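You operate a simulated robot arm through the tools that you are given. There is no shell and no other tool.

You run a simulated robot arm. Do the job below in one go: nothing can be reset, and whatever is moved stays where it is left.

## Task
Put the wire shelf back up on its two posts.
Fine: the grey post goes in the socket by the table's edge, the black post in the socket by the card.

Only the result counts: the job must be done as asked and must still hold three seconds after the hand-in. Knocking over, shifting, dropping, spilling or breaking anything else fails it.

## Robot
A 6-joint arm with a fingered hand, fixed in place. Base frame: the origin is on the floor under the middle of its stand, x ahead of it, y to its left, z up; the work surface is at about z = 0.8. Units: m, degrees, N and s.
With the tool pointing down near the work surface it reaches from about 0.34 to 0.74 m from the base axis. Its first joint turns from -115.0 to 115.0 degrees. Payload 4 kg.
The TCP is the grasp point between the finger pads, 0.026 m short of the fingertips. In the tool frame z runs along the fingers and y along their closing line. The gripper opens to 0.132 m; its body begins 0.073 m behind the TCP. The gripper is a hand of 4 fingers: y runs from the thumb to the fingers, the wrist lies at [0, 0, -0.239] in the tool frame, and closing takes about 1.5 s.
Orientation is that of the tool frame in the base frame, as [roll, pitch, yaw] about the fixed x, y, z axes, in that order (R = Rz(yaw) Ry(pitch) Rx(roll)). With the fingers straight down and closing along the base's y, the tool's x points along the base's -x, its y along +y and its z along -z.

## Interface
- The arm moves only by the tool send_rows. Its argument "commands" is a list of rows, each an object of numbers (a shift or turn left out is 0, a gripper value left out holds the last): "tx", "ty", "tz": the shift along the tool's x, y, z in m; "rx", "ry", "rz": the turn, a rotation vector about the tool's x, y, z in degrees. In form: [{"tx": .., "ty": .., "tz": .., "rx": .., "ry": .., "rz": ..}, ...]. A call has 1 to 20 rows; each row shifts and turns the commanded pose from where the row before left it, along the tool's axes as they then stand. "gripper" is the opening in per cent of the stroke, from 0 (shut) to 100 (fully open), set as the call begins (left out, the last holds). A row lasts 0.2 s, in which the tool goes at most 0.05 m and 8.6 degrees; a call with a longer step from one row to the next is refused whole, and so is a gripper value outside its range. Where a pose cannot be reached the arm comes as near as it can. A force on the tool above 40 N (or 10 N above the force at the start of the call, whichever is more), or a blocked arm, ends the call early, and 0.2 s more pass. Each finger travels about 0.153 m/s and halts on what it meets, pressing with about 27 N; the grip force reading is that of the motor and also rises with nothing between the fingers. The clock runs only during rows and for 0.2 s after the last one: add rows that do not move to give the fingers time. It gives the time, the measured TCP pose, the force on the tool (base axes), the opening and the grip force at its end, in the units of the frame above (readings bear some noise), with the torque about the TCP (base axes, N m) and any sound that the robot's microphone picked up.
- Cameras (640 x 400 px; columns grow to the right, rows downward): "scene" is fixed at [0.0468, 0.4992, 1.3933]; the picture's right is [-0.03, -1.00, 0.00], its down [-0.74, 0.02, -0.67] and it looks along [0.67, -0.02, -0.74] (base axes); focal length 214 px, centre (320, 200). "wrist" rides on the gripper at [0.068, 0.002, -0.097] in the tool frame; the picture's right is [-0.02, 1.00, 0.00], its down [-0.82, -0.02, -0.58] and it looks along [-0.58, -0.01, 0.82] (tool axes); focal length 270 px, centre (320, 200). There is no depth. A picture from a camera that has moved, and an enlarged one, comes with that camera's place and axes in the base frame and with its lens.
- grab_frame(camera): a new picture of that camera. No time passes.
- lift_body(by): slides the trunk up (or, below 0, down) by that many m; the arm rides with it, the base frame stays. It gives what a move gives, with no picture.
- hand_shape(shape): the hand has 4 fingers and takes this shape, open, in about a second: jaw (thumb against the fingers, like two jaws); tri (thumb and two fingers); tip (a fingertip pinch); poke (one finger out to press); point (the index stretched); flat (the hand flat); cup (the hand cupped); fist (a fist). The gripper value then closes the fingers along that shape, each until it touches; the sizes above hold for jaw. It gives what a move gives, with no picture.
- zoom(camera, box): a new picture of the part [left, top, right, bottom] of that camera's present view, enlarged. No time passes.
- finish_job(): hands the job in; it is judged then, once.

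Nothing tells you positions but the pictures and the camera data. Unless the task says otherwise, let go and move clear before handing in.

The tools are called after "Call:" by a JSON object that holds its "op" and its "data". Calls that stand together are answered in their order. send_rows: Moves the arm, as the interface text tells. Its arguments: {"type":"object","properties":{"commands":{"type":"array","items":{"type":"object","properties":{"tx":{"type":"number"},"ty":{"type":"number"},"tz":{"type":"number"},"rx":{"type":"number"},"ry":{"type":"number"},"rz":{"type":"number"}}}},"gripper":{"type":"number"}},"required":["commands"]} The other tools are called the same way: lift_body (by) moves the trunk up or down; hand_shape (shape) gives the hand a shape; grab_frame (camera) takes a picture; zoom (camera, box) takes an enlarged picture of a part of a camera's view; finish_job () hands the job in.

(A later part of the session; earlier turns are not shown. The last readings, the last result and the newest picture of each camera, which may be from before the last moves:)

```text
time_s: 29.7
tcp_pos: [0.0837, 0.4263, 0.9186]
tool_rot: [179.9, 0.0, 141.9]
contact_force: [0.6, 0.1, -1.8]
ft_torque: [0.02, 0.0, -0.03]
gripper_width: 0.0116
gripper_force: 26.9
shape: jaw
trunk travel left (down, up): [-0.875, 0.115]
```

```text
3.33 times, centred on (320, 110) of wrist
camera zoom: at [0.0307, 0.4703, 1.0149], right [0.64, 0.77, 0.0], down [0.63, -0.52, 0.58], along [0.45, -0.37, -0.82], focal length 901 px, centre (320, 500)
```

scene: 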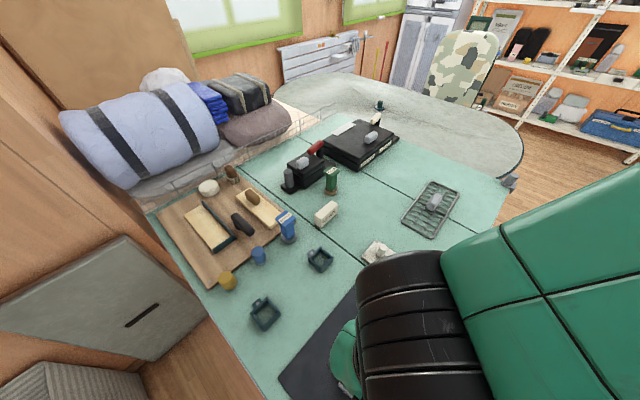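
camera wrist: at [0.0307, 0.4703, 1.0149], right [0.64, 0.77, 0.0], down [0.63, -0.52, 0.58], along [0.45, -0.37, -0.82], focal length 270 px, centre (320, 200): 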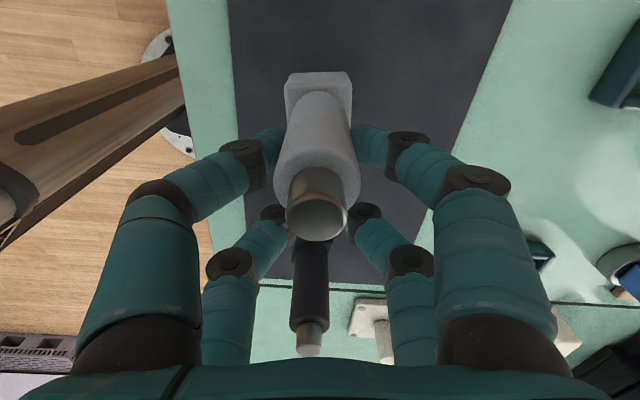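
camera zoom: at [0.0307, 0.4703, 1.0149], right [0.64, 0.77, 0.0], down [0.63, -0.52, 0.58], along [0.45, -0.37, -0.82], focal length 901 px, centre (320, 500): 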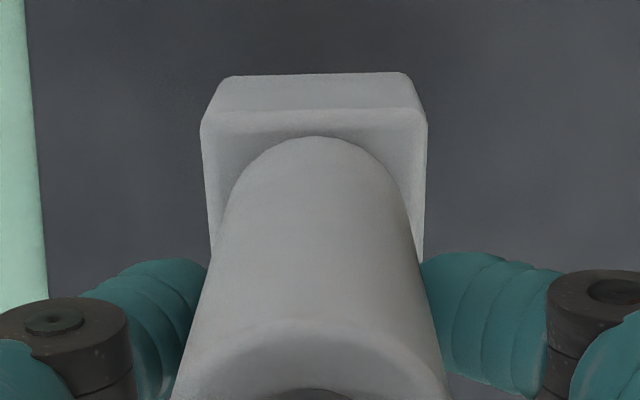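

The post is held upright, centred at tool (0.018, 0.000), and its foot is ~3.6 cm square. I raise it, turn to socket A's angle, and stop short of the socket to measure it.

Call:
{"op": "send_rows", "data": {"commands": [{"tz": -0.02}, {"tz": -0.02}, {"rz": 3.95}, {"rz": 3.95}, {"tx": -0.0005, "ty": 0.0185}, {"tx": -0.0007, "ty": 0.0258}, {"tx": -0.0007, "ty": 0.0258}, {"tx": -0.0007, "ty": 0.0258}, {"tx": -0.0007, "ty": 0.0258}, {"tx": -0.0007, "ty": 0.0258}, {"tx": -0.0007, "ty": 0.0258}, {"tx": -0.0007, "ty": 0.0258}, {"tx": -0.0005, "ty": 0.0258}, {}]}}

Call:
{"op": "grab_frame", "data": {"camera": "wrist"}}

Call:
{"op": "grab_frame", "data": {"camera": "scene"}}

```text
time_s: 32.7
tcp_pos: [0.2501, 0.5792, 0.958]
tool_rot: [180.0, 0.1, 134.0]
contact_force: [-1.0, 0.1, -0.7]
ft_torque: [-0.02, -0.02, -0.01]
gripper_width: 0.0114
gripper_force: 26.8
shape: jaw
trunk travel left (down, up): [-0.875, 0.115]
```

```text
taken
camera wrist: at [0.2045, 0.6295, 1.0546], right [0.74, 0.68, 0.0], down [0.55, -0.6, 0.58], along [0.39, -0.43, -0.82], focal length 270 px, centre (320, 200)
```

wrist: 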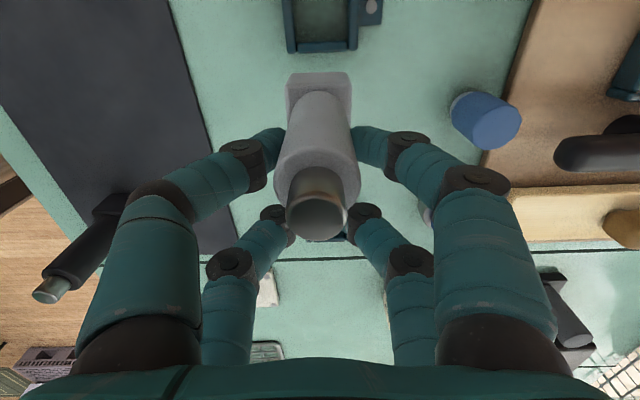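

```text
taken
```

scene: 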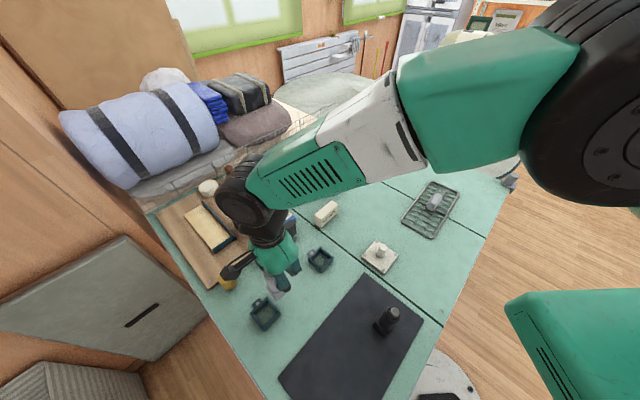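

The socket is at the top of the wrist view, aligned nicely with the foot. I move 2.5 cm closer to see it fully.

Call:
{"op": "send_rows", "data": {"commands": [{"tx": 0.0125}, {"tx": 0.0125}, {}]}}

Call:
{"op": "grab_frame", "data": {"camera": "wrist"}}

Call:
{"op": "zoom", "data": {"camera": "wrist", "box": [240, 0, 400, 140]}}

```text
time_s: 33.5
tcp_pos: [0.2317, 0.597, 0.9579]
tool_rot: [180.0, 0.0, 133.9]
contact_force: [-0.3, 0.2, -1.4]
ft_torque: [-0.01, -0.02, 0.01]
gripper_width: 0.0115
gripper_force: 27.2
shape: jaw
trunk travel left (down, up): [-0.875, 0.115]
```

```text
taken
camera wrist: at [0.1865, 0.6473, 1.0548], right [0.74, 0.68, 0.0], down [0.55, -0.6, 0.58], along [0.39, -0.43, -0.82], focal length 270 px, centre (320, 200)
```

wrist: 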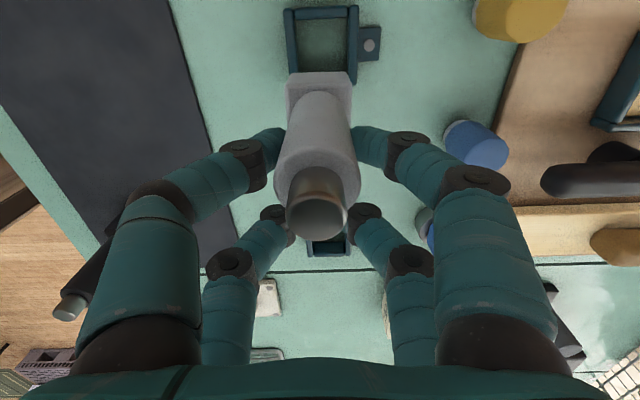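

```text
2.86 times, centred on (320, 70) of wrist
camera zoom: at [0.1865, 0.6473, 1.0548], right [0.74, 0.68, 0.0], down [0.55, -0.6, 0.58], along [0.39, -0.43, -0.82], focal length 772 px, centre (320, 571)
```

zoom: 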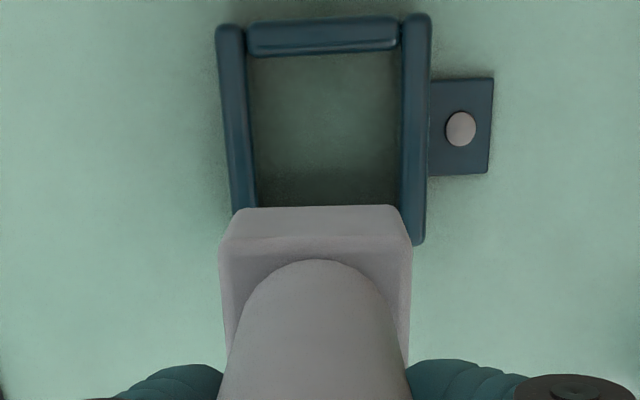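

The socket lies about 25 mm ahead along tool x and 2.5 mm along y, turned ~1.3° from the foot. I'll shift accordingly, lower to just above the rim, and check.

Call:
{"op": "send_rows", "data": {"commands": [{"rz": -1.3}, {"tx": 0.0128, "ty": 0.0016}, {"tx": 0.0127, "ty": 0.0016}, {"tz": 0.015}, {"tz": 0.015}, {}]}}

Call:
{"op": "grab_frame", "data": {"camera": "wrist"}}

Call:
{"op": "zoom", "data": {"camera": "wrist", "box": [260, 20, 400, 140]}}

Call:
{"op": "zoom", "data": {"camera": "scene", "box": [225, 240, 305, 340]}}

```text
time_s: 34.9
tcp_pos: [0.2168, 0.6176, 0.9289]
tool_rot: [-180.0, 0.0, 135.3]
contact_force: [-0.1, -0.2, -0.6]
ft_torque: [-0.01, 0.02, 0.02]
gripper_width: 0.0118
gripper_force: 26.5
shape: jaw
trunk travel left (down, up): [-0.875, 0.115]
```

```text
taken
camera wrist: at [0.1697, 0.6661, 1.0252], right [0.72, 0.69, 0.0], down [0.56, -0.59, 0.58], along [0.4, -0.42, -0.82], focal length 270 px, centre (320, 200)
```

wrist: 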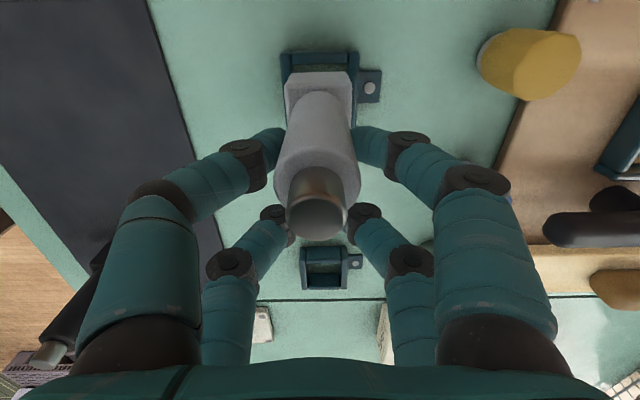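

```text
3.33 times, centred on (330, 80) of wrist
camera zoom: at [0.1697, 0.6661, 1.0252], right [0.72, 0.69, 0.0], down [0.56, -0.59, 0.58], along [0.4, -0.42, -0.82], focal length 901 px, centre (287, 600)
```

zoom: 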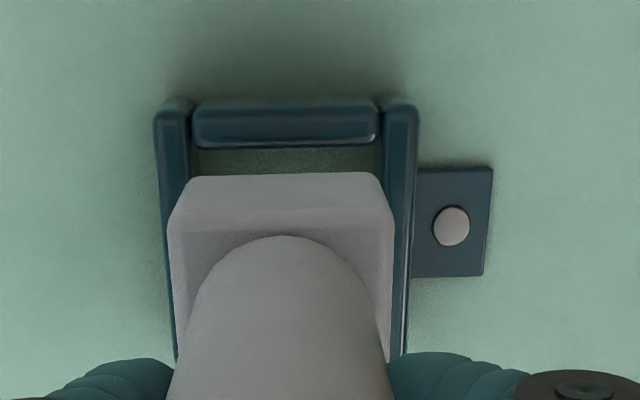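

```text
4.00 times, centred on (265, 290) of scene
camera zoom: at [0.0468, 0.4992, 1.3933], right [-0.03, -1.0, 0.0], down [-0.74, 0.02, -0.67], along [0.67, -0.02, -0.74], focal length 858 px, centre (540, -160)
```

zoom: 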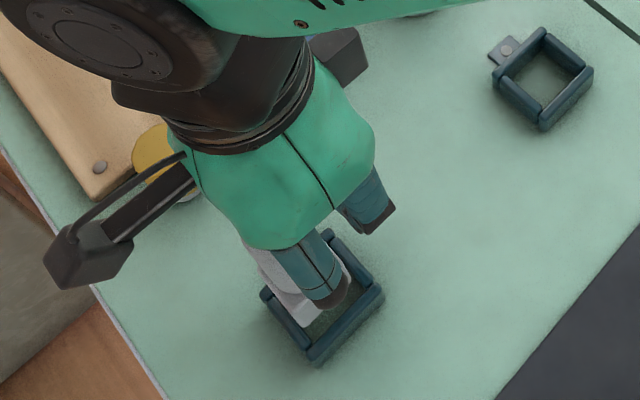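

Foot and socket are aligned to within about half a millimetre in the wrist view. I lower the post into the socket in small steps.

Call:
{"op": "send_rows", "data": {"commands": [{"tx": 0.0002, "tz": 0.006}, {"tz": 0.006}, {"tz": 0.006}, {"tz": 0.005}, {"tz": 0.004}, {}]}}

Call:
{"op": "grab_frame", "data": {"camera": "wrist"}}

Call:
{"op": "zoom", "data": {"camera": "wrist", "box": [260, 20, 400, 140]}}

Call:
{"op": "zoom", "data": {"camera": "scene", "box": [241, 285, 289, 335]}}

```text
time_s: 36.3
tcp_pos: [0.2165, 0.615, 0.904]
tool_rot: [179.8, -0.1, 135.2]
contact_force: [4.9, -3.6, 18.2]
ft_torque: [0.18, 0.18, 0.01]
gripper_width: 0.0123
gripper_force: 26.8
shape: jaw
trunk travel left (down, up): [-0.875, 0.115]
```

```text
taken
camera wrist: at [0.1697, 0.665, 1.0007], right [0.72, 0.69, 0.0], down [0.56, -0.59, 0.58], along [0.4, -0.41, -0.82], focal length 270 px, centre (320, 200)
```

wrist: 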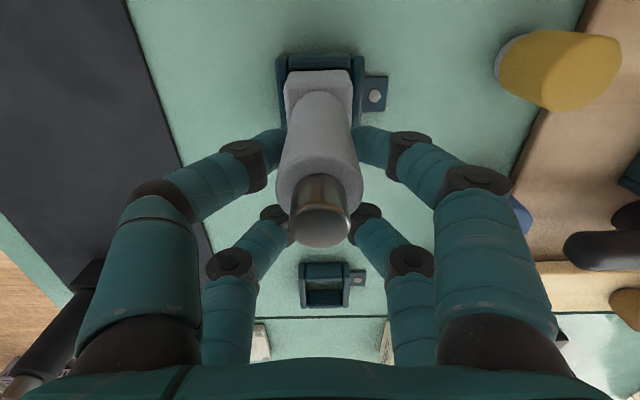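

```text
3.33 times, centred on (330, 80) of wrist
camera zoom: at [0.1697, 0.665, 1.0007], right [0.72, 0.69, 0.0], down [0.56, -0.59, 0.58], along [0.4, -0.41, -0.82], focal length 901 px, centre (287, 600)
```

zoom: 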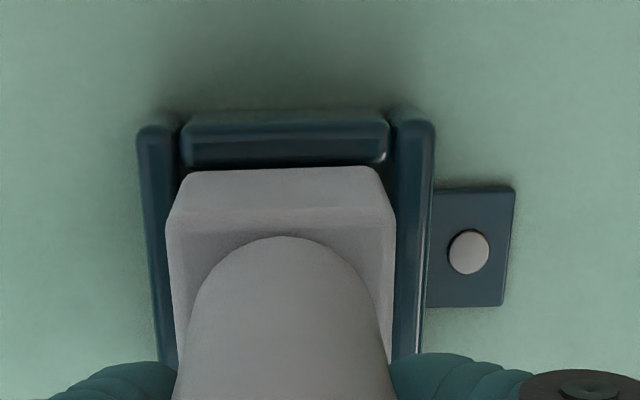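

```text
8.00 times, centred on (265, 310) of scene
camera zoom: at [0.0468, 0.4992, 1.3933], right [-0.03, -1.0, 0.0], down [-0.74, 0.02, -0.67], along [0.67, -0.02, -0.74], focal length 1716 px, centre (760, -680)
```

zoom: 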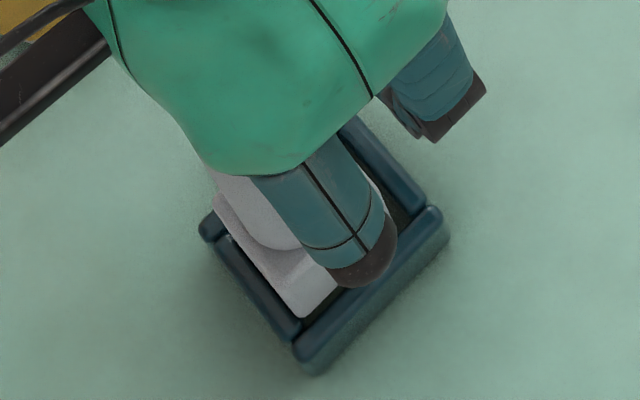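

The foot's near edge is touching the near wall (18 N up, pushed back along tool −x). I back off a few millimetres and check the post for tilt.

Call:
{"op": "send_rows", "data": {"commands": [{"tz": -0.004}, {"tz": -0.004}, {}]}}

Call:
{"op": "grab_frame", "data": {"camera": "wrist"}}

Call:
{"op": "zoom", "data": {"camera": "wrist", "box": [260, 20, 400, 140]}}

Call:
{"op": "zoom", "data": {"camera": "wrist", "box": [260, 140, 380, 260]}}

```text
time_s: 37.1
tcp_pos: [0.2156, 0.6168, 0.9078]
tool_rot: [-179.8, 0.0, 135.3]
contact_force: [0.1, 0.3, -1.3]
ft_torque: [0.0, -0.05, 0.02]
gripper_width: 0.012
gripper_force: 27.4
shape: jaw
trunk travel left (down, up): [-0.875, 0.115]
```

```text
taken
camera wrist: at [0.1689, 0.6656, 1.0048], right [0.72, 0.69, 0.0], down [0.57, -0.59, 0.58], along [0.4, -0.42, -0.82], focal length 270 px, centre (320, 200)
```

wrist: 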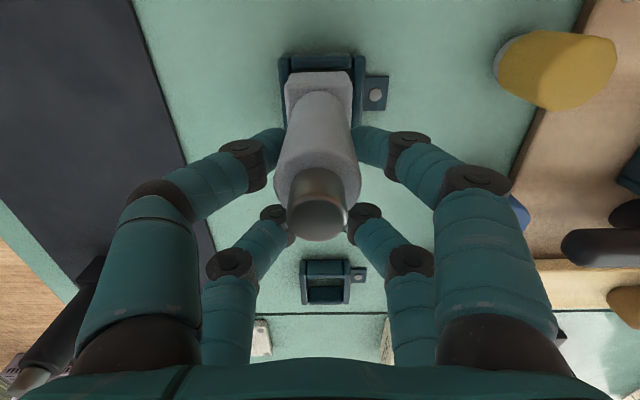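

```text
3.33 times, centred on (330, 80) of wrist
camera zoom: at [0.1689, 0.6656, 1.0048], right [0.72, 0.69, 0.0], down [0.57, -0.59, 0.58], along [0.4, -0.42, -0.82], focal length 901 px, centre (287, 600)
```

zoom: 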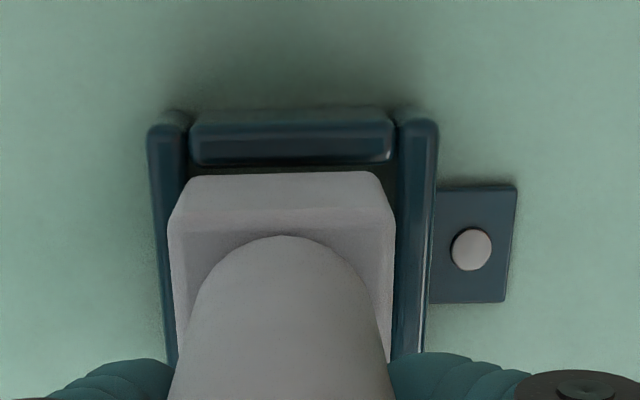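

```text
3.33 times, centred on (320, 200) of wrist
camera zoom: at [0.1689, 0.6656, 1.0048], right [0.72, 0.69, 0.0], down [0.57, -0.59, 0.58], along [0.4, -0.42, -0.82], focal length 901 px, centre (320, 200)
```

zoom: 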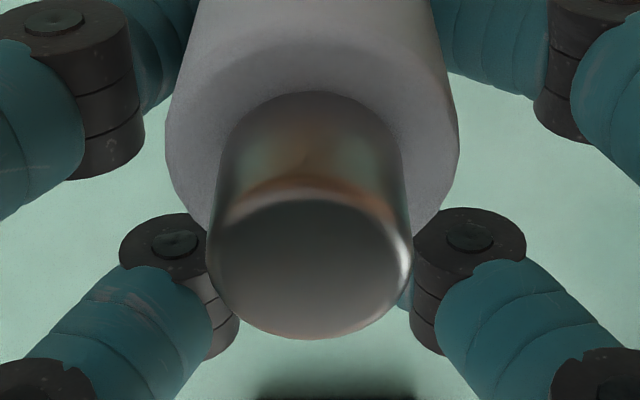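

The post sprang back upright in the grip, so I just need to re-centre. I check the scene view of the socket for the gaps on the far side.

Call:
{"op": "zoom", "data": {"camera": "scene", "box": [247, 294, 287, 330]}}

Call:
{"op": "zoom", "data": {"camera": "wrist", "box": [275, 40, 385, 110]}}

```text
11.11 times, centred on (267, 312) of scene
camera zoom: at [0.0468, 0.4992, 1.3933], right [-0.03, -1.0, 0.0], down [-0.74, 0.02, -0.67], along [0.67, -0.02, -0.74], focal length 2383 px, centre (909, -1044)
```

zoom: 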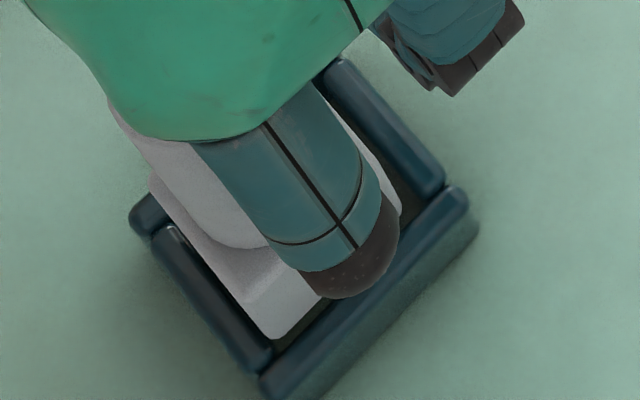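

```text
5.71 times, centred on (330, 75) of wrist
camera zoom: at [0.1689, 0.6656, 1.0048], right [0.72, 0.69, 0.0], down [0.57, -0.59, 0.58], along [0.4, -0.42, -0.82], focal length 1544 px, centre (263, 914)
```

zoom: 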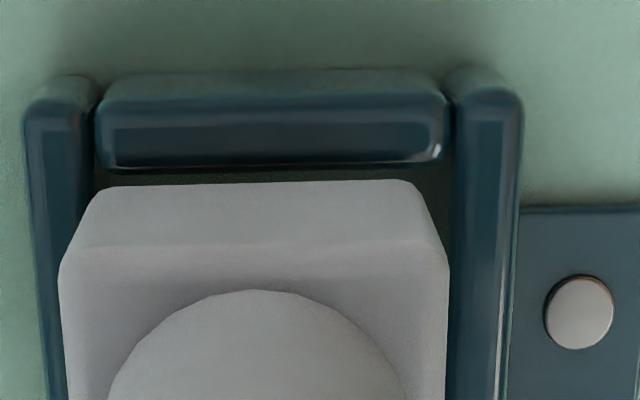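

The foot is ~1 mm too near the front wall and ~1 mm toward −y. I shift by those amounts and lower again.

Call:
{"op": "send_rows", "data": {"commands": [{"tx": -0.0014, "ty": 0.0011}, {}, {"tz": 0.003}, {"tz": 0.003}, {"tz": 0.003}, {}]}}

Call:
{"op": "zoom", "data": {"camera": "wrist", "box": [260, 20, 400, 140]}}

Call:
{"op": "zoom", "data": {"camera": "scene", "box": [247, 294, 287, 330]}}

```text
time_s: 38.5
tcp_pos: [0.2189, 0.6161, 0.9004]
tool_rot: [180.0, 0.0, 135.2]
contact_force: [-0.1, 0.3, -0.7]
ft_torque: [-0.04, -0.03, -0.03]
gripper_width: 0.0121
gripper_force: 27.2
shape: jaw
trunk travel left (down, up): [-0.875, 0.115]
```

```text
3.33 times, centred on (330, 80) of wrist
camera zoom: at [0.1711, 0.6658, 0.9967], right [0.72, 0.69, 0.0], down [0.56, -0.59, 0.58], along [0.4, -0.42, -0.82], focal length 901 px, centre (287, 600)
```

zoom: 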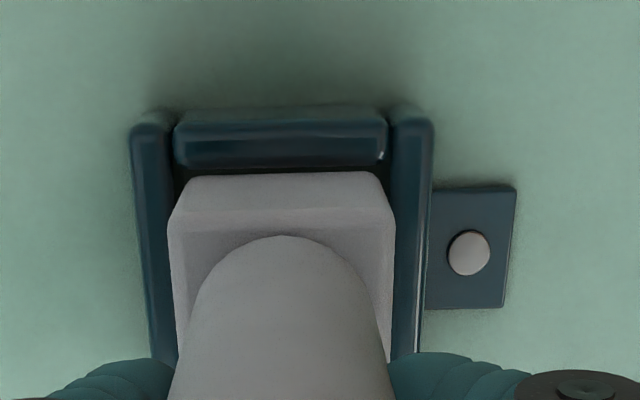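

```text
11.11 times, centred on (267, 312) of scene
camera zoom: at [0.0468, 0.4992, 1.3933], right [-0.03, -1.0, 0.0], down [-0.74, 0.02, -0.67], along [0.67, -0.02, -0.74], focal length 2383 px, centre (909, -1044)
```

zoom: 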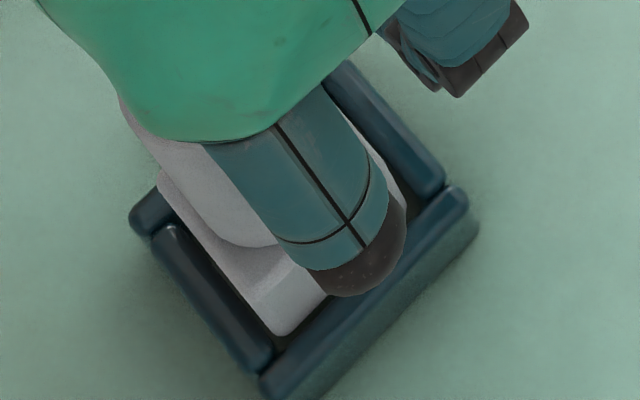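

The foot is now inside the rim without contact. I continue down.

Call:
{"op": "send_rows", "data": {"commands": [{"tz": 0.003}, {"tz": 0.003}, {"tz": 0.003}, {"tz": 0.002}, {}]}}

Call:
{"op": "zoom", "data": {"camera": "wrist", "box": [260, 20, 400, 140]}}

Call:
{"op": "zoom", "data": {"camera": "scene", "box": [247, 294, 287, 330]}}

```text
time_s: 39.7
tcp_pos: [0.218, 0.617, 0.8883]
tool_rot: [180.0, 0.0, 135.3]
contact_force: [0.3, 0.5, -1.1]
ft_torque: [-0.03, 0.0, 0.01]
gripper_width: 0.012
gripper_force: 27.2
shape: jaw
trunk travel left (down, up): [-0.875, 0.115]
```

```text
3.33 times, centred on (330, 80) of wrist
camera zoom: at [0.1709, 0.6661, 0.9855], right [0.72, 0.69, 0.0], down [0.56, -0.59, 0.58], along [0.4, -0.42, -0.82], focal length 901 px, centre (287, 600)
```

zoom: 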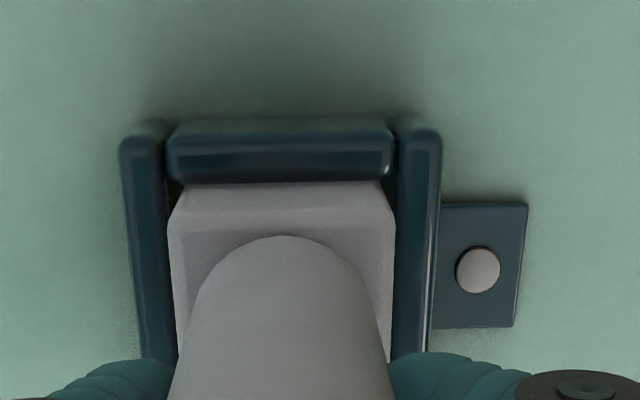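

```text
11.11 times, centred on (267, 312) of scene
camera zoom: at [0.0468, 0.4992, 1.3933], right [-0.03, -1.0, 0.0], down [-0.74, 0.02, -0.67], along [0.67, -0.02, -0.74], focal length 2383 px, centre (909, -1044)
```

zoom: 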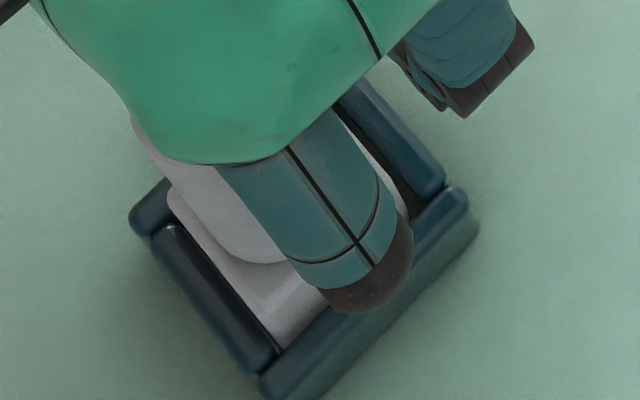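

It is well inside the socket; lowering the last millimetres until it touches the bottom.

Call:
{"op": "send_rows", "data": {"commands": [{"tz": 0.001}, {"tz": 0.001}, {"tz": 0.001}, {}]}}

```text
time_s: 40.7
tcp_pos: [0.2183, 0.6169, 0.8866]
tool_rot: [180.0, -0.1, 135.2]
contact_force: [-0.4, 0.6, -1.5]
ft_torque: [-0.02, 0.0, -0.01]
gripper_width: 0.0118
gripper_force: 27.5
shape: jaw
trunk travel left (down, up): [-0.875, 0.115]
```

Call:
{"op": "send_rows", "data": {"commands": [{"tz": 0.001}, {"tz": 0.001}, {}]}}

```text
time_s: 41.5
tcp_pos: [0.2169, 0.6173, 0.8833]
tool_rot: [180.0, 0.0, 135.2]
contact_force: [0.9, -0.1, -0.5]
ft_torque: [-0.04, 0.0, 0.02]
gripper_width: 0.0121
gripper_force: 26.5
shape: jaw
trunk travel left (down, up): [-0.875, 0.115]
```

No floor contact yet (the mat was a few mm thick). I keep lowering slowly.

Call:
{"op": "send_rows", "data": {"commands": [{"tz": 0.001}, {"tz": 0.001}, {}]}}

```text
time_s: 42.3
tcp_pos: [0.2176, 0.6159, 0.8834]
tool_rot: [179.8, -0.2, 135.3]
contact_force: [-0.2, -1.0, 5.9]
ft_torque: [0.06, 0.14, -0.03]
gripper_width: 0.012
gripper_force: 27.1
shape: jaw
trunk travel left (down, up): [-0.875, 0.115]
```

The foot is on the socket floor (6 N). I release the post with a partial opening and check that it stands.

Call:
{"op": "send_rows", "data": {"commands": [{}, {}, {}, {}, {}], "gripper": 65}}

Call:
{"op": "grab_frame", "data": {"camera": "wrist"}}

```text
time_s: 43.5
tcp_pos: [0.2188, 0.6162, 0.8816]
tool_rot: [180.0, 0.0, 135.2]
contact_force: [0.4, -0.3, 1.3]
ft_torque: [-0.01, 0.0, -0.02]
gripper_width: 0.0856
gripper_force: 0.1
shape: jaw
trunk travel left (down, up): [-0.875, 0.115]
```

```text
taken
camera wrist: at [0.1711, 0.6658, 0.9789], right [0.72, 0.69, 0.0], down [0.56, -0.59, 0.58], along [0.4, -0.42, -0.82], focal length 270 px, centre (320, 200)
```

wrist: 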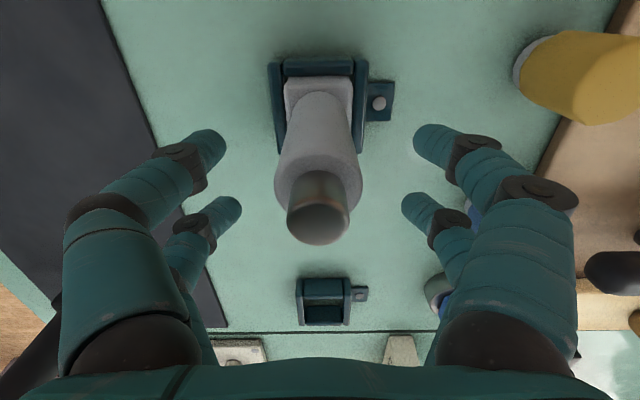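

The grey post stands freely in socket A. I rise straight up, look down on it, then go to the black post.

Call:
{"op": "send_rows", "data": {"commands": [{"tz": -0.025}, {"tz": -0.03}, {"tz": -0.03}, {"tz": -0.03}, {"tz": -0.025}, {}]}}

Call:
{"op": "grab_frame", "data": {"camera": "wrist"}}

Call:
{"op": "zoom", "data": {"camera": "wrist", "box": [260, 20, 380, 140]}}

```text
time_s: 44.9
tcp_pos: [0.2187, 0.6157, 1.0221]
tool_rot: [179.9, 0.0, 135.2]
contact_force: [0.6, -0.2, -0.5]
ft_torque: [0.0, 0.01, -0.03]
gripper_width: 0.0856
gripper_force: 0.0
shape: jaw
trunk travel left (down, up): [-0.875, 0.115]
```

```text
taken
camera wrist: at [0.1719, 0.6657, 1.1184], right [0.72, 0.69, 0.0], down [0.56, -0.59, 0.58], along [0.4, -0.42, -0.82], focal length 270 px, centre (320, 200)
```

wrist: 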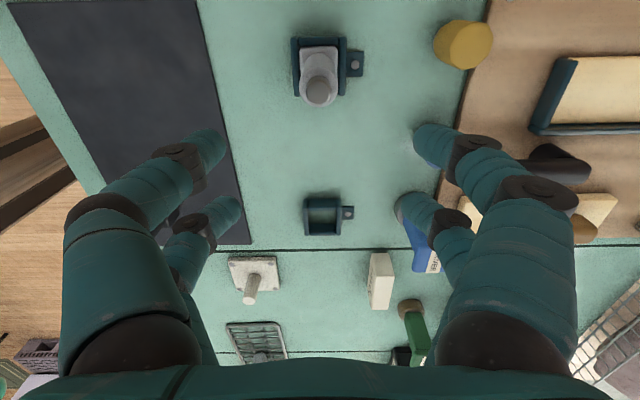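

```text
3.33 times, centred on (320, 80) of wrist
camera zoom: at [0.1719, 0.6657, 1.1184], right [0.72, 0.69, 0.0], down [0.56, -0.59, 0.58], along [0.4, -0.42, -0.82], focal length 901 px, centre (320, 600)
```

zoom: 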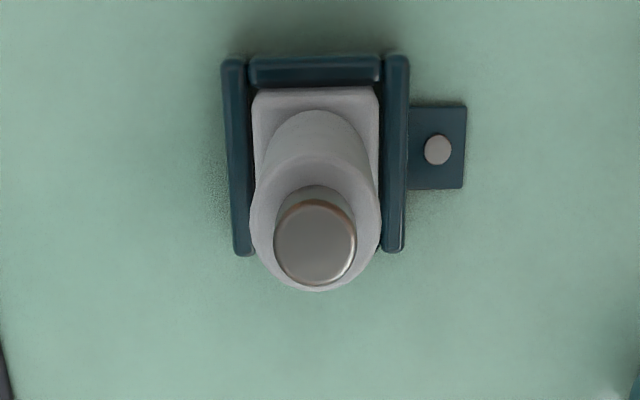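

Grey post is firmly in socket A with its top near (0.204, 0.630). Now I travel over to the black post at the same height.

Call:
{"op": "send_rows", "data": {"commands": [{"tx": -0.0221, "ty": -0.0281}, {"tx": -0.0221, "ty": -0.0281}, {"tx": -0.0221, "ty": -0.0281}, {"tx": -0.0221, "ty": -0.0281}, {"tx": -0.0221, "ty": -0.0281}, {"tx": -0.0221, "ty": -0.0281}, {"tx": -0.0221, "ty": -0.0281}, {"tx": -0.0221, "ty": -0.0281}, {}], "gripper": 75}}

Call:
{"op": "grab_frame", "data": {"camera": "wrist"}}

Call:
{"op": "zoom", "data": {"camera": "wrist", "box": [270, 40, 370, 140]}}

```text
time_s: 46.9
tcp_pos: [0.1862, 0.3319, 1.023]
tool_rot: [-180.0, 0.0, 135.2]
contact_force: [0.0, 0.8, -0.1]
ft_torque: [-0.02, -0.01, 0.0]
gripper_width: 0.0985
gripper_force: 0.1
shape: jaw
trunk travel left (down, up): [-0.875, 0.115]
```

```text
taken
camera wrist: at [0.1389, 0.381, 1.119], right [0.72, 0.69, 0.0], down [0.56, -0.59, 0.58], along [0.4, -0.42, -0.82], focal length 270 px, centre (320, 200)
```

wrist: 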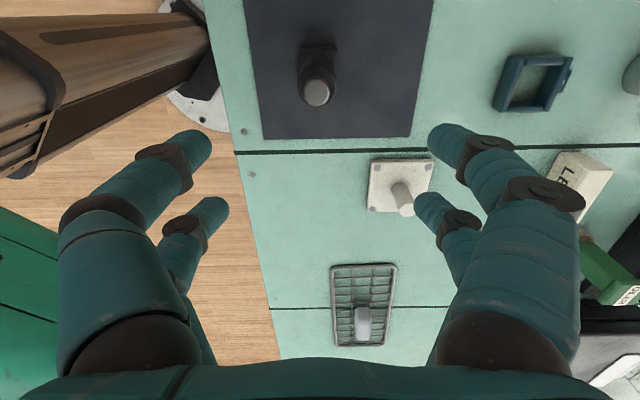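

```text
4.00 times, centred on (320, 90) of wrist
camera zoom: at [0.1389, 0.381, 1.119], right [0.72, 0.69, 0.0], down [0.56, -0.59, 0.58], along [0.4, -0.42, -0.82], focal length 1081 px, centre (320, 640)
```

zoom: 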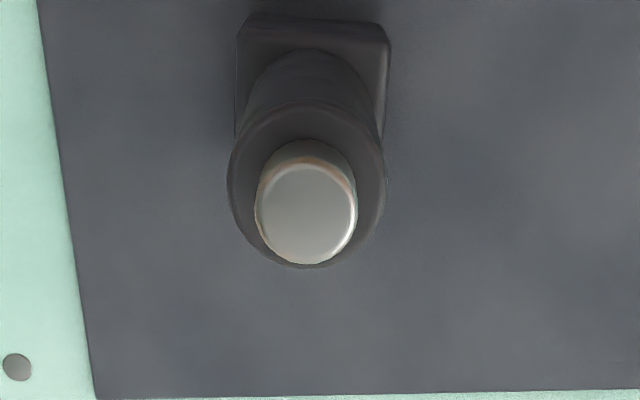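

I zoom further to read the black foot's edges.

Call:
{"op": "zoom", "data": {"camera": "wrist", "box": [290, 35, 350, 80]}}

```text
8.89 times, centred on (320, 58) of wrist
camera zoom: at [0.1389, 0.381, 1.119], right [0.72, 0.69, 0.0], down [0.56, -0.59, 0.58], along [0.4, -0.42, -0.82], focal length 2402 px, centre (320, 1467)
```

zoom: 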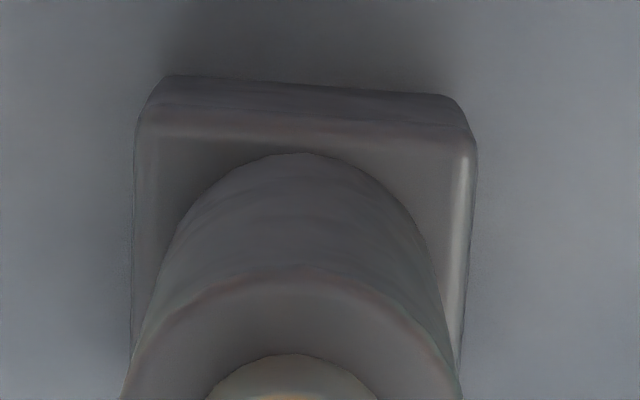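

The black foot is turned ~4.5° relative to the hand. I align, centre on the near pair line, and check before descending.

Call:
{"op": "send_rows", "data": {"commands": [{"rz": 4.5}, {"tx": 0.0031, "ty": -0.0028}, {}]}}

Call:
{"op": "zoom", "data": {"camera": "wrist", "box": [270, 40, 370, 140]}}

```text
time_s: 47.7
tcp_pos: [0.1811, 0.3319, 1.022]
tool_rot: [-180.0, 0.1, 130.7]
contact_force: [-1.0, 0.0, -0.7]
ft_torque: [0.02, 0.01, 0.02]
gripper_width: 0.0983
gripper_force: 0.0
shape: jaw
trunk travel left (down, up): [-0.875, 0.115]
```

```text
4.00 times, centred on (320, 90) of wrist
camera zoom: at [0.1387, 0.3853, 1.119], right [0.77, 0.63, 0.0], down [0.52, -0.63, 0.58], along [0.37, -0.45, -0.82], focal length 1081 px, centre (320, 640)
```

zoom: 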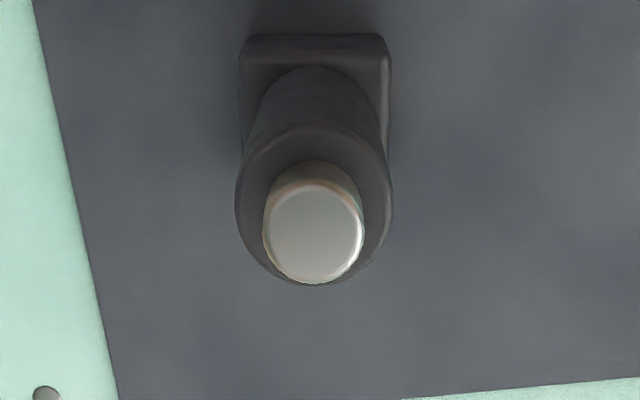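

It is aligned like the grey one was. Descending and gripping.

Call:
{"op": "send_rows", "data": {"commands": [{"tz": 0.0266}, {"tz": 0.0266}, {"tz": 0.0266}, {"tz": 0.0266}, {"tz": 0.0266}, {}]}}

Call:
{"op": "grab_frame", "data": {"camera": "wrist"}}

Call:
{"op": "send_rows", "data": {"commands": [{}, {}, {}, {}, {}, {}, {}, {}], "gripper": 0}}

Call:
{"op": "send_rows", "data": {"commands": [{"tz": -0.01}, {"tz": -0.01}, {"tz": -0.01}, {}]}}

Call:
{"op": "grab_frame", "data": {"camera": "wrist"}}

Call:
{"op": "zoom", "data": {"camera": "wrist", "box": [260, 50, 380, 170]}}

```text
time_s: 49.1
tcp_pos: [0.182, 0.3329, 0.8874]
tool_rot: [179.9, 0.0, 130.7]
contact_force: [0.2, 0.8, -0.8]
ft_torque: [-0.01, -0.01, 0.03]
gripper_width: 0.0988
gripper_force: 0.2
shape: jaw
trunk travel left (down, up): [-0.875, 0.115]
```

```text
taken
camera wrist: at [0.138, 0.3851, 0.9852], right [0.77, 0.63, 0.0], down [0.52, -0.63, 0.58], along [0.37, -0.45, -0.82], focal length 270 px, centre (320, 200)
```

wrist: 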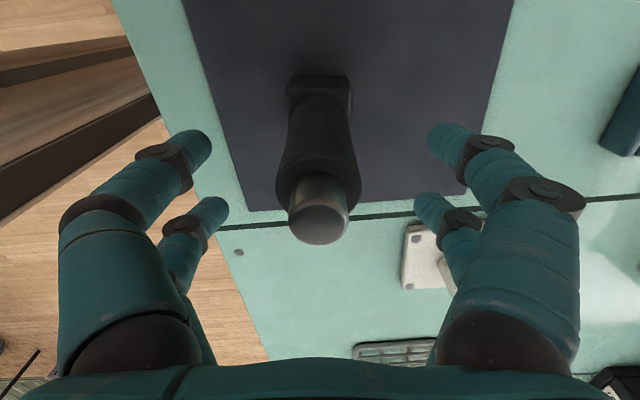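

```text
time_s: 50.9
tcp_pos: [0.1827, 0.3324, 0.8892]
tool_rot: [-179.9, -0.1, 130.6]
contact_force: [0.1, 0.5, 0.3]
ft_torque: [0.0, -0.01, -0.01]
gripper_width: 0.012
gripper_force: 26.9
shape: jaw
trunk travel left (down, up): [-0.875, 0.115]
```

```text
time_s: 51.9
tcp_pos: [0.1802, 0.3327, 0.9179]
tool_rot: [180.0, 0.0, 130.7]
contact_force: [-0.1, -0.6, -1.6]
ft_torque: [0.0, 0.01, -0.03]
gripper_width: 0.0118
gripper_force: 27.2
shape: jaw
trunk travel left (down, up): [-0.875, 0.115]
```

```text
taken
camera wrist: at [0.1382, 0.3854, 1.0159], right [0.77, 0.63, 0.0], down [0.52, -0.63, 0.58], along [0.37, -0.45, -0.82], focal length 270 px, centre (320, 200)
```

wrist: 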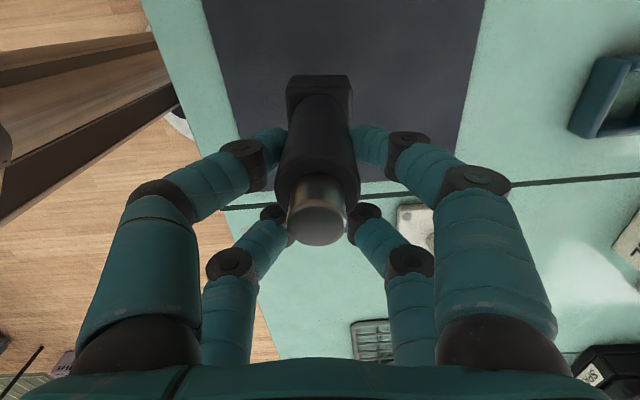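

```text
3.33 times, centred on (320, 110) of wrist
camera zoom: at [0.1382, 0.3854, 1.0159], right [0.77, 0.63, 0.0], down [0.52, -0.63, 0.58], along [0.37, -0.45, -0.82], focal length 901 px, centre (320, 500)
```

zoom: 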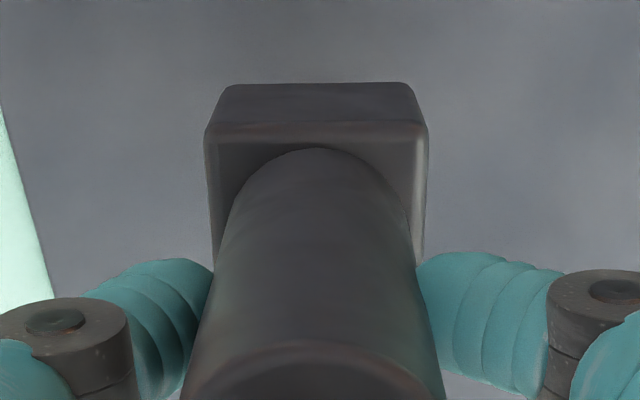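

The black post is held upright. I raise it, turn back to the socket's angle, and go to a point just short of socket B.

Call:
{"op": "send_rows", "data": {"commands": [{"tz": -0.02}, {"tz": -0.02}, {"rz": -4.5}, {"tx": -0.0035, "ty": 0.0175}, {"tx": -0.00567, "ty": 0.0262}, {"tx": -0.00567, "ty": 0.0262}, {"tx": -0.00567, "ty": 0.0262}, {"tx": -0.00567, "ty": 0.0262}, {"tx": -0.00567, "ty": 0.0262}, {"tx": -0.00567, "ty": 0.0262}, {"tx": -0.00567, "ty": 0.0262}, {"tx": -0.00567, "ty": 0.0262}, {}, {}]}}

Call:
{"op": "grab_frame", "data": {"camera": "wrist"}}

Call:
{"op": "zoom", "data": {"camera": "wrist", "box": [240, 0, 400, 140]}}

```text
time_s: 54.9
tcp_pos: [0.3764, 0.4594, 0.9586]
tool_rot: [-179.9, 0.0, 135.2]
contact_force: [0.3, -0.3, -2.3]
ft_torque: [0.04, -0.03, 0.0]
gripper_width: 0.0113
gripper_force: 27.3
shape: jaw
trunk travel left (down, up): [-0.875, 0.115]
```

```text
taken
camera wrist: at [0.3292, 0.5089, 1.0553], right [0.72, 0.69, 0.0], down [0.57, -0.59, 0.58], along [0.4, -0.42, -0.82], focal length 270 px, centre (320, 200)
```

wrist: 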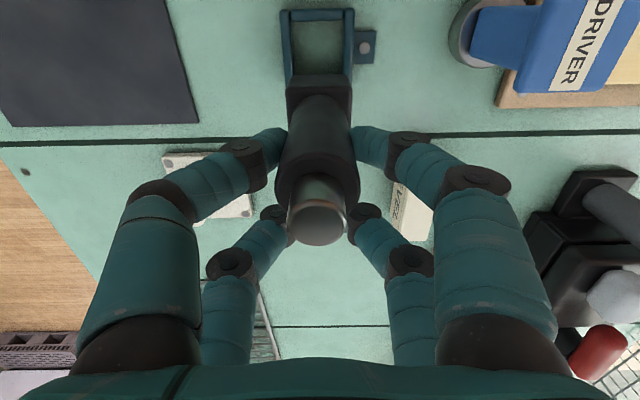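

```text
2.86 times, centred on (320, 70) of wrist
camera zoom: at [0.3292, 0.5089, 1.0553], right [0.72, 0.69, 0.0], down [0.57, -0.59, 0.58], along [0.4, -0.42, -0.82], focal length 772 px, centre (320, 571)
```

zoom: 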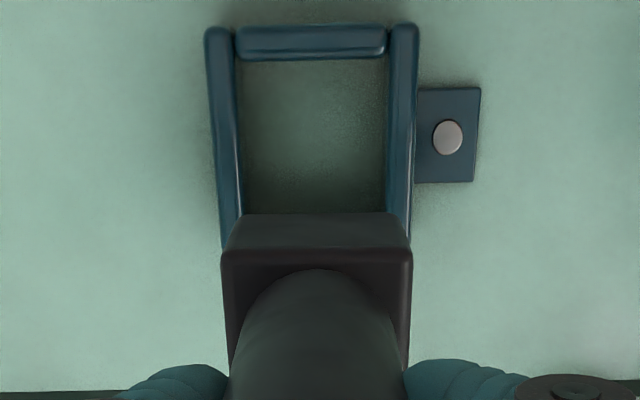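

Socket B is square to the foot, about 24.5 mm ahead. I shift over it and lower to just above the rim for a check.

Call:
{"op": "send_rows", "data": {"commands": [{"rz": -0.5}, {"tx": 0.0123, "ty": -0.0003}, {"tx": 0.0122, "ty": -0.0003}, {"tz": 0.016}, {"tz": 0.016}, {"tz": 0.012}, {}]}}

Call:
{"op": "grab_frame", "data": {"camera": "wrist"}}

Call:
{"op": "zoom", "data": {"camera": "wrist", "box": [260, 20, 400, 140]}}

Call:
{"op": "zoom", "data": {"camera": "scene", "box": [302, 240, 342, 276]}}

```text
time_s: 56.5
tcp_pos: [0.3571, 0.4748, 0.9143]
tool_rot: [179.9, 0.1, 135.7]
contact_force: [-0.4, -0.3, -2.0]
ft_torque: [-0.01, -0.01, 0.03]
gripper_width: 0.0116
gripper_force: 26.9
shape: jaw
trunk travel left (down, up): [-0.875, 0.115]
```

```text
taken
camera wrist: at [0.3102, 0.5245, 1.0115], right [0.72, 0.7, 0.0], down [0.57, -0.58, 0.58], along [0.4, -0.41, -0.82], focal length 270 px, centre (320, 200)
```

wrist: 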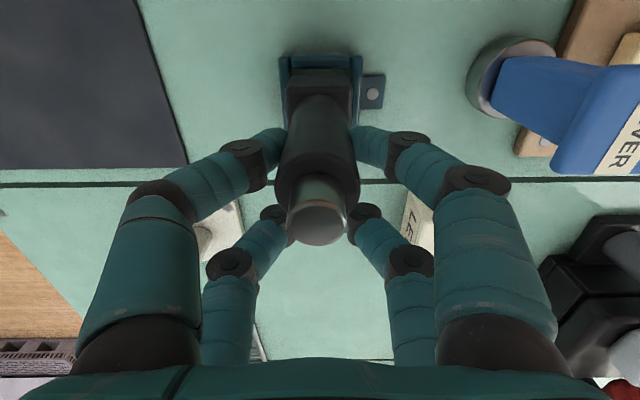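

```text
3.33 times, centred on (330, 80) of wrist
camera zoom: at [0.3102, 0.5245, 1.0115], right [0.72, 0.7, 0.0], down [0.57, -0.58, 0.58], along [0.4, -0.41, -0.82], focal length 901 px, centre (287, 600)
```

zoom: 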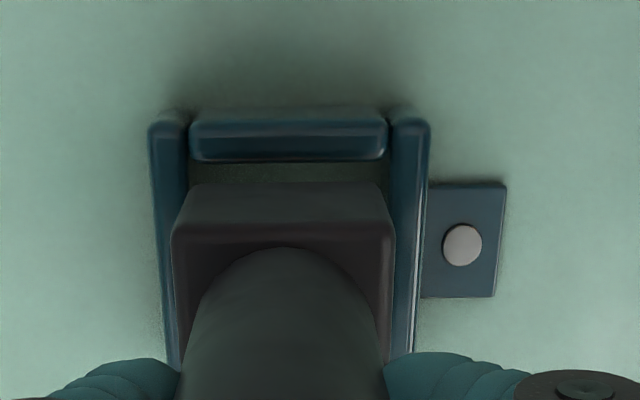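

```text
11.11 times, centred on (322, 258) of scene
camera zoom: at [0.0468, 0.4992, 1.3933], right [-0.03, -1.0, 0.0], down [-0.74, 0.02, -0.67], along [0.67, -0.02, -0.74], focal length 2383 px, centre (298, -444)
```

zoom: 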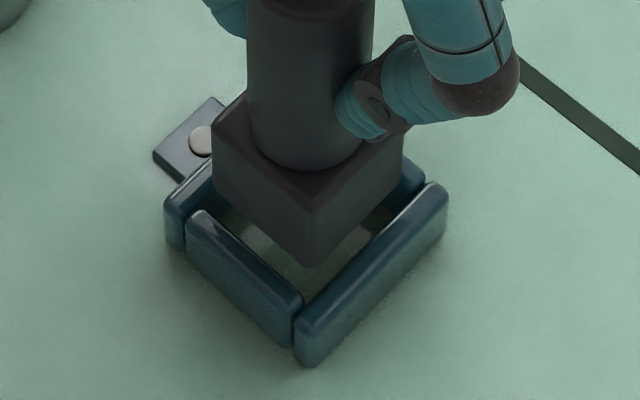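

Front gap looks right; sideways I need about +1 mm. I correct that and lower into the rim.

Call:
{"op": "send_rows", "data": {"commands": [{"ty": 0.001}, {"tz": 0.004}, {"tz": 0.004}, {"tz": 0.003}, {"tz": 0.003}, {}]}}

Call:
{"op": "zoom", "data": {"camera": "wrist", "box": [260, 20, 400, 140]}}

Call:
{"op": "zoom", "data": {"camera": "scene", "box": [302, 240, 342, 276]}}

```text
time_s: 57.9
tcp_pos: [0.3584, 0.4782, 0.9002]
tool_rot: [180.0, 0.0, 135.6]
contact_force: [0.3, 0.4, -1.5]
ft_torque: [-0.02, -0.01, 0.0]
gripper_width: 0.0117
gripper_force: 27.2
shape: jaw
trunk travel left (down, up): [-0.875, 0.115]
```

```text
3.33 times, centred on (330, 80) of wrist
camera zoom: at [0.3113, 0.5261, 0.9977], right [0.72, 0.7, 0.0], down [0.57, -0.58, 0.58], along [0.4, -0.41, -0.82], focal length 901 px, centre (287, 600)
```

zoom: 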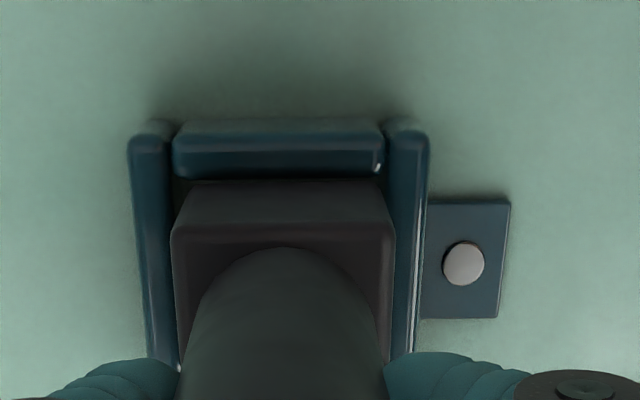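

```text
11.11 times, centred on (322, 258) of scene
camera zoom: at [0.0468, 0.4992, 1.3933], right [-0.03, -1.0, 0.0], down [-0.74, 0.02, -0.67], along [0.67, -0.02, -0.74], focal length 2383 px, centre (298, -444)
```

zoom: 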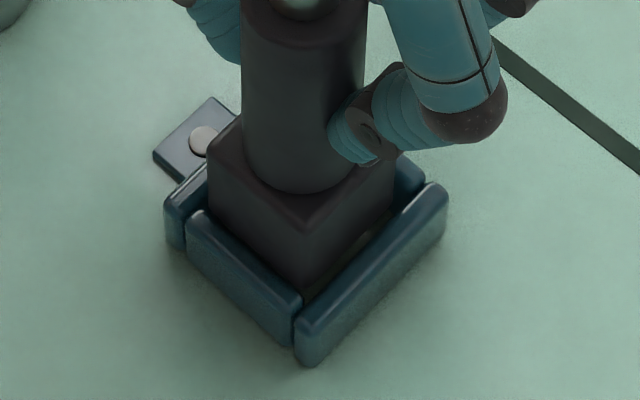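

It has entered the rim without contact. Small centring nudge and down to the floor.

Call:
{"op": "send_rows", "data": {"commands": [{"tx": -0.0004, "ty": -0.0006}, {"tz": 0.003}, {"tz": 0.003}, {"tz": 0.003}, {"tz": 0.003}, {}]}}

Call:
{"op": "zoom", "data": {"camera": "wrist", "box": [260, 20, 400, 140]}}

```text
time_s: 59.3
tcp_pos: [0.3588, 0.4767, 0.889]
tool_rot: [-179.9, 0.0, 135.7]
contact_force: [1.1, 0.2, -0.7]
ft_torque: [0.01, -0.01, -0.03]
gripper_width: 0.0116
gripper_force: 27.4
shape: jaw
trunk travel left (down, up): [-0.875, 0.115]
```

```text
3.33 times, centred on (330, 80) of wrist
camera zoom: at [0.3112, 0.5252, 0.9856], right [0.72, 0.7, 0.0], down [0.57, -0.58, 0.58], along [0.4, -0.41, -0.82], focal length 901 px, centre (287, 600)
```

zoom: 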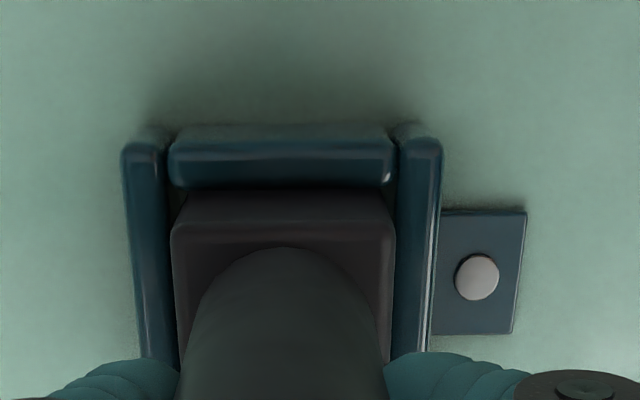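

Call:
{"op": "send_rows", "data": {"commands": [{"tz": 0.002}, {"tz": 0.001}, {"tz": 0.001}, {}]}}

```text
time_s: 60.3
tcp_pos: [0.3589, 0.4768, 0.8856]
tool_rot: [-179.9, 0.1, 135.7]
contact_force: [0.7, -0.3, -1.6]
ft_torque: [-0.06, -0.05, -0.01]
gripper_width: 0.0114
gripper_force: 27.3
shape: jaw
trunk travel left (down, up): [-0.875, 0.115]
```

The black foot is nearly at the bottom, still without contact. I lower in 1 mm steps.

Call:
{"op": "send_rows", "data": {"commands": [{"tz": 0.001}, {"tz": 0.001}, {}]}}

```text
time_s: 61.1
tcp_pos: [0.3594, 0.476, 0.8841]
tool_rot: [179.9, 0.1, 135.6]
contact_force: [0.0, 0.0, 6.2]
ft_torque: [0.06, 0.12, 0.03]
gripper_width: 0.0115
gripper_force: 26.9
shape: jaw
trunk travel left (down, up): [-0.875, 0.115]
```

Floor contact at 6 N. I release the black post and check.

Call:
{"op": "send_rows", "data": {"commands": [{}, {}, {}, {}, {}], "gripper": 60}}

Call:
{"op": "grab_frame", "data": {"camera": "wrist"}}

```text
time_s: 62.3
tcp_pos: [0.359, 0.4756, 0.8834]
tool_rot: [-180.0, 0.0, 135.7]
contact_force: [0.2, -0.3, 0.5]
ft_torque: [0.0, 0.02, 0.04]
gripper_width: 0.0786
gripper_force: 0.0
shape: jaw
trunk travel left (down, up): [-0.875, 0.115]
```

```text
taken
camera wrist: at [0.311, 0.5251, 0.9795], right [0.72, 0.7, 0.0], down [0.57, -0.58, 0.58], along [0.4, -0.41, -0.82], focal length 270 px, centre (320, 200)
```

wrist: 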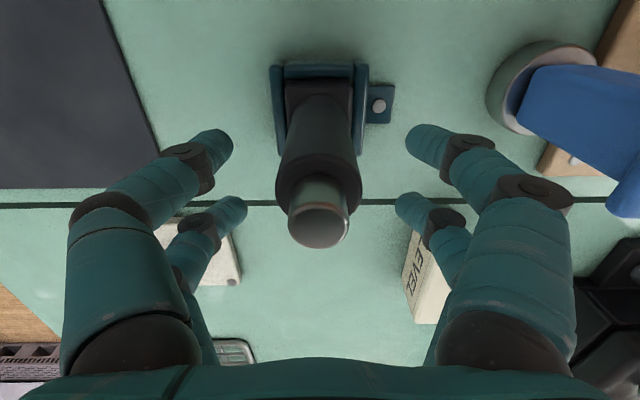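

The black post stands in socket B. I rise straight up and look at both posts.

Call:
{"op": "send_rows", "data": {"commands": [{"tz": -0.025}, {"tz": -0.03}, {"tz": -0.03}, {"tz": -0.03}, {"tz": -0.025}, {}]}}

Call:
{"op": "grab_frame", "data": {"camera": "wrist"}}

Call:
{"op": "zoom", "data": {"camera": "wrist", "box": [260, 20, 380, 140]}}

Call:
{"op": "grab_frame", "data": {"camera": "scene"}}

```text
time_s: 63.7
tcp_pos: [0.3586, 0.4767, 1.0228]
tool_rot: [180.0, 0.0, 135.6]
contact_force: [0.9, 0.6, 0.4]
ft_torque: [0.02, 0.04, 0.02]
gripper_width: 0.0787
gripper_force: 0.0
shape: jaw
trunk travel left (down, up): [-0.875, 0.115]
```

```text
taken
camera wrist: at [0.311, 0.5255, 1.12], right [0.72, 0.7, 0.0], down [0.57, -0.58, 0.58], along [0.4, -0.41, -0.82], focal length 270 px, centre (320, 200)
```

wrist: 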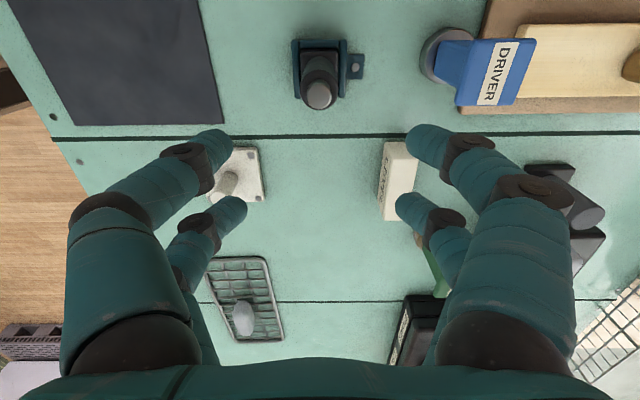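

```text
3.33 times, centred on (320, 80) of wrist
camera zoom: at [0.311, 0.5255, 1.12], right [0.72, 0.7, 0.0], down [0.57, -0.58, 0.58], along [0.4, -0.41, -0.82], focal length 901 px, centre (320, 600)
```

zoom: 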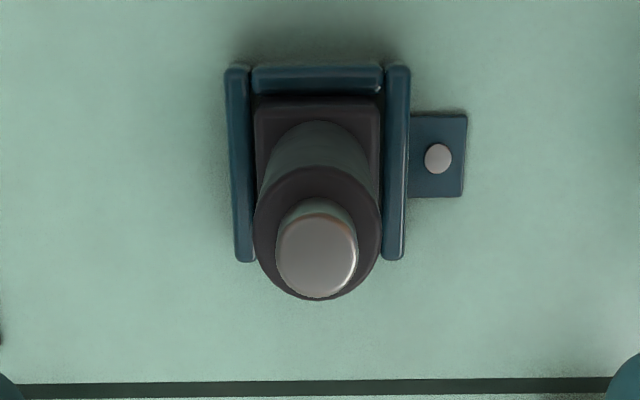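

```text
taken
```

scene: 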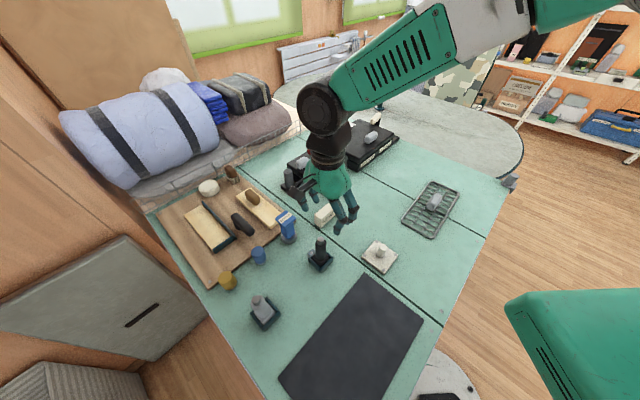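

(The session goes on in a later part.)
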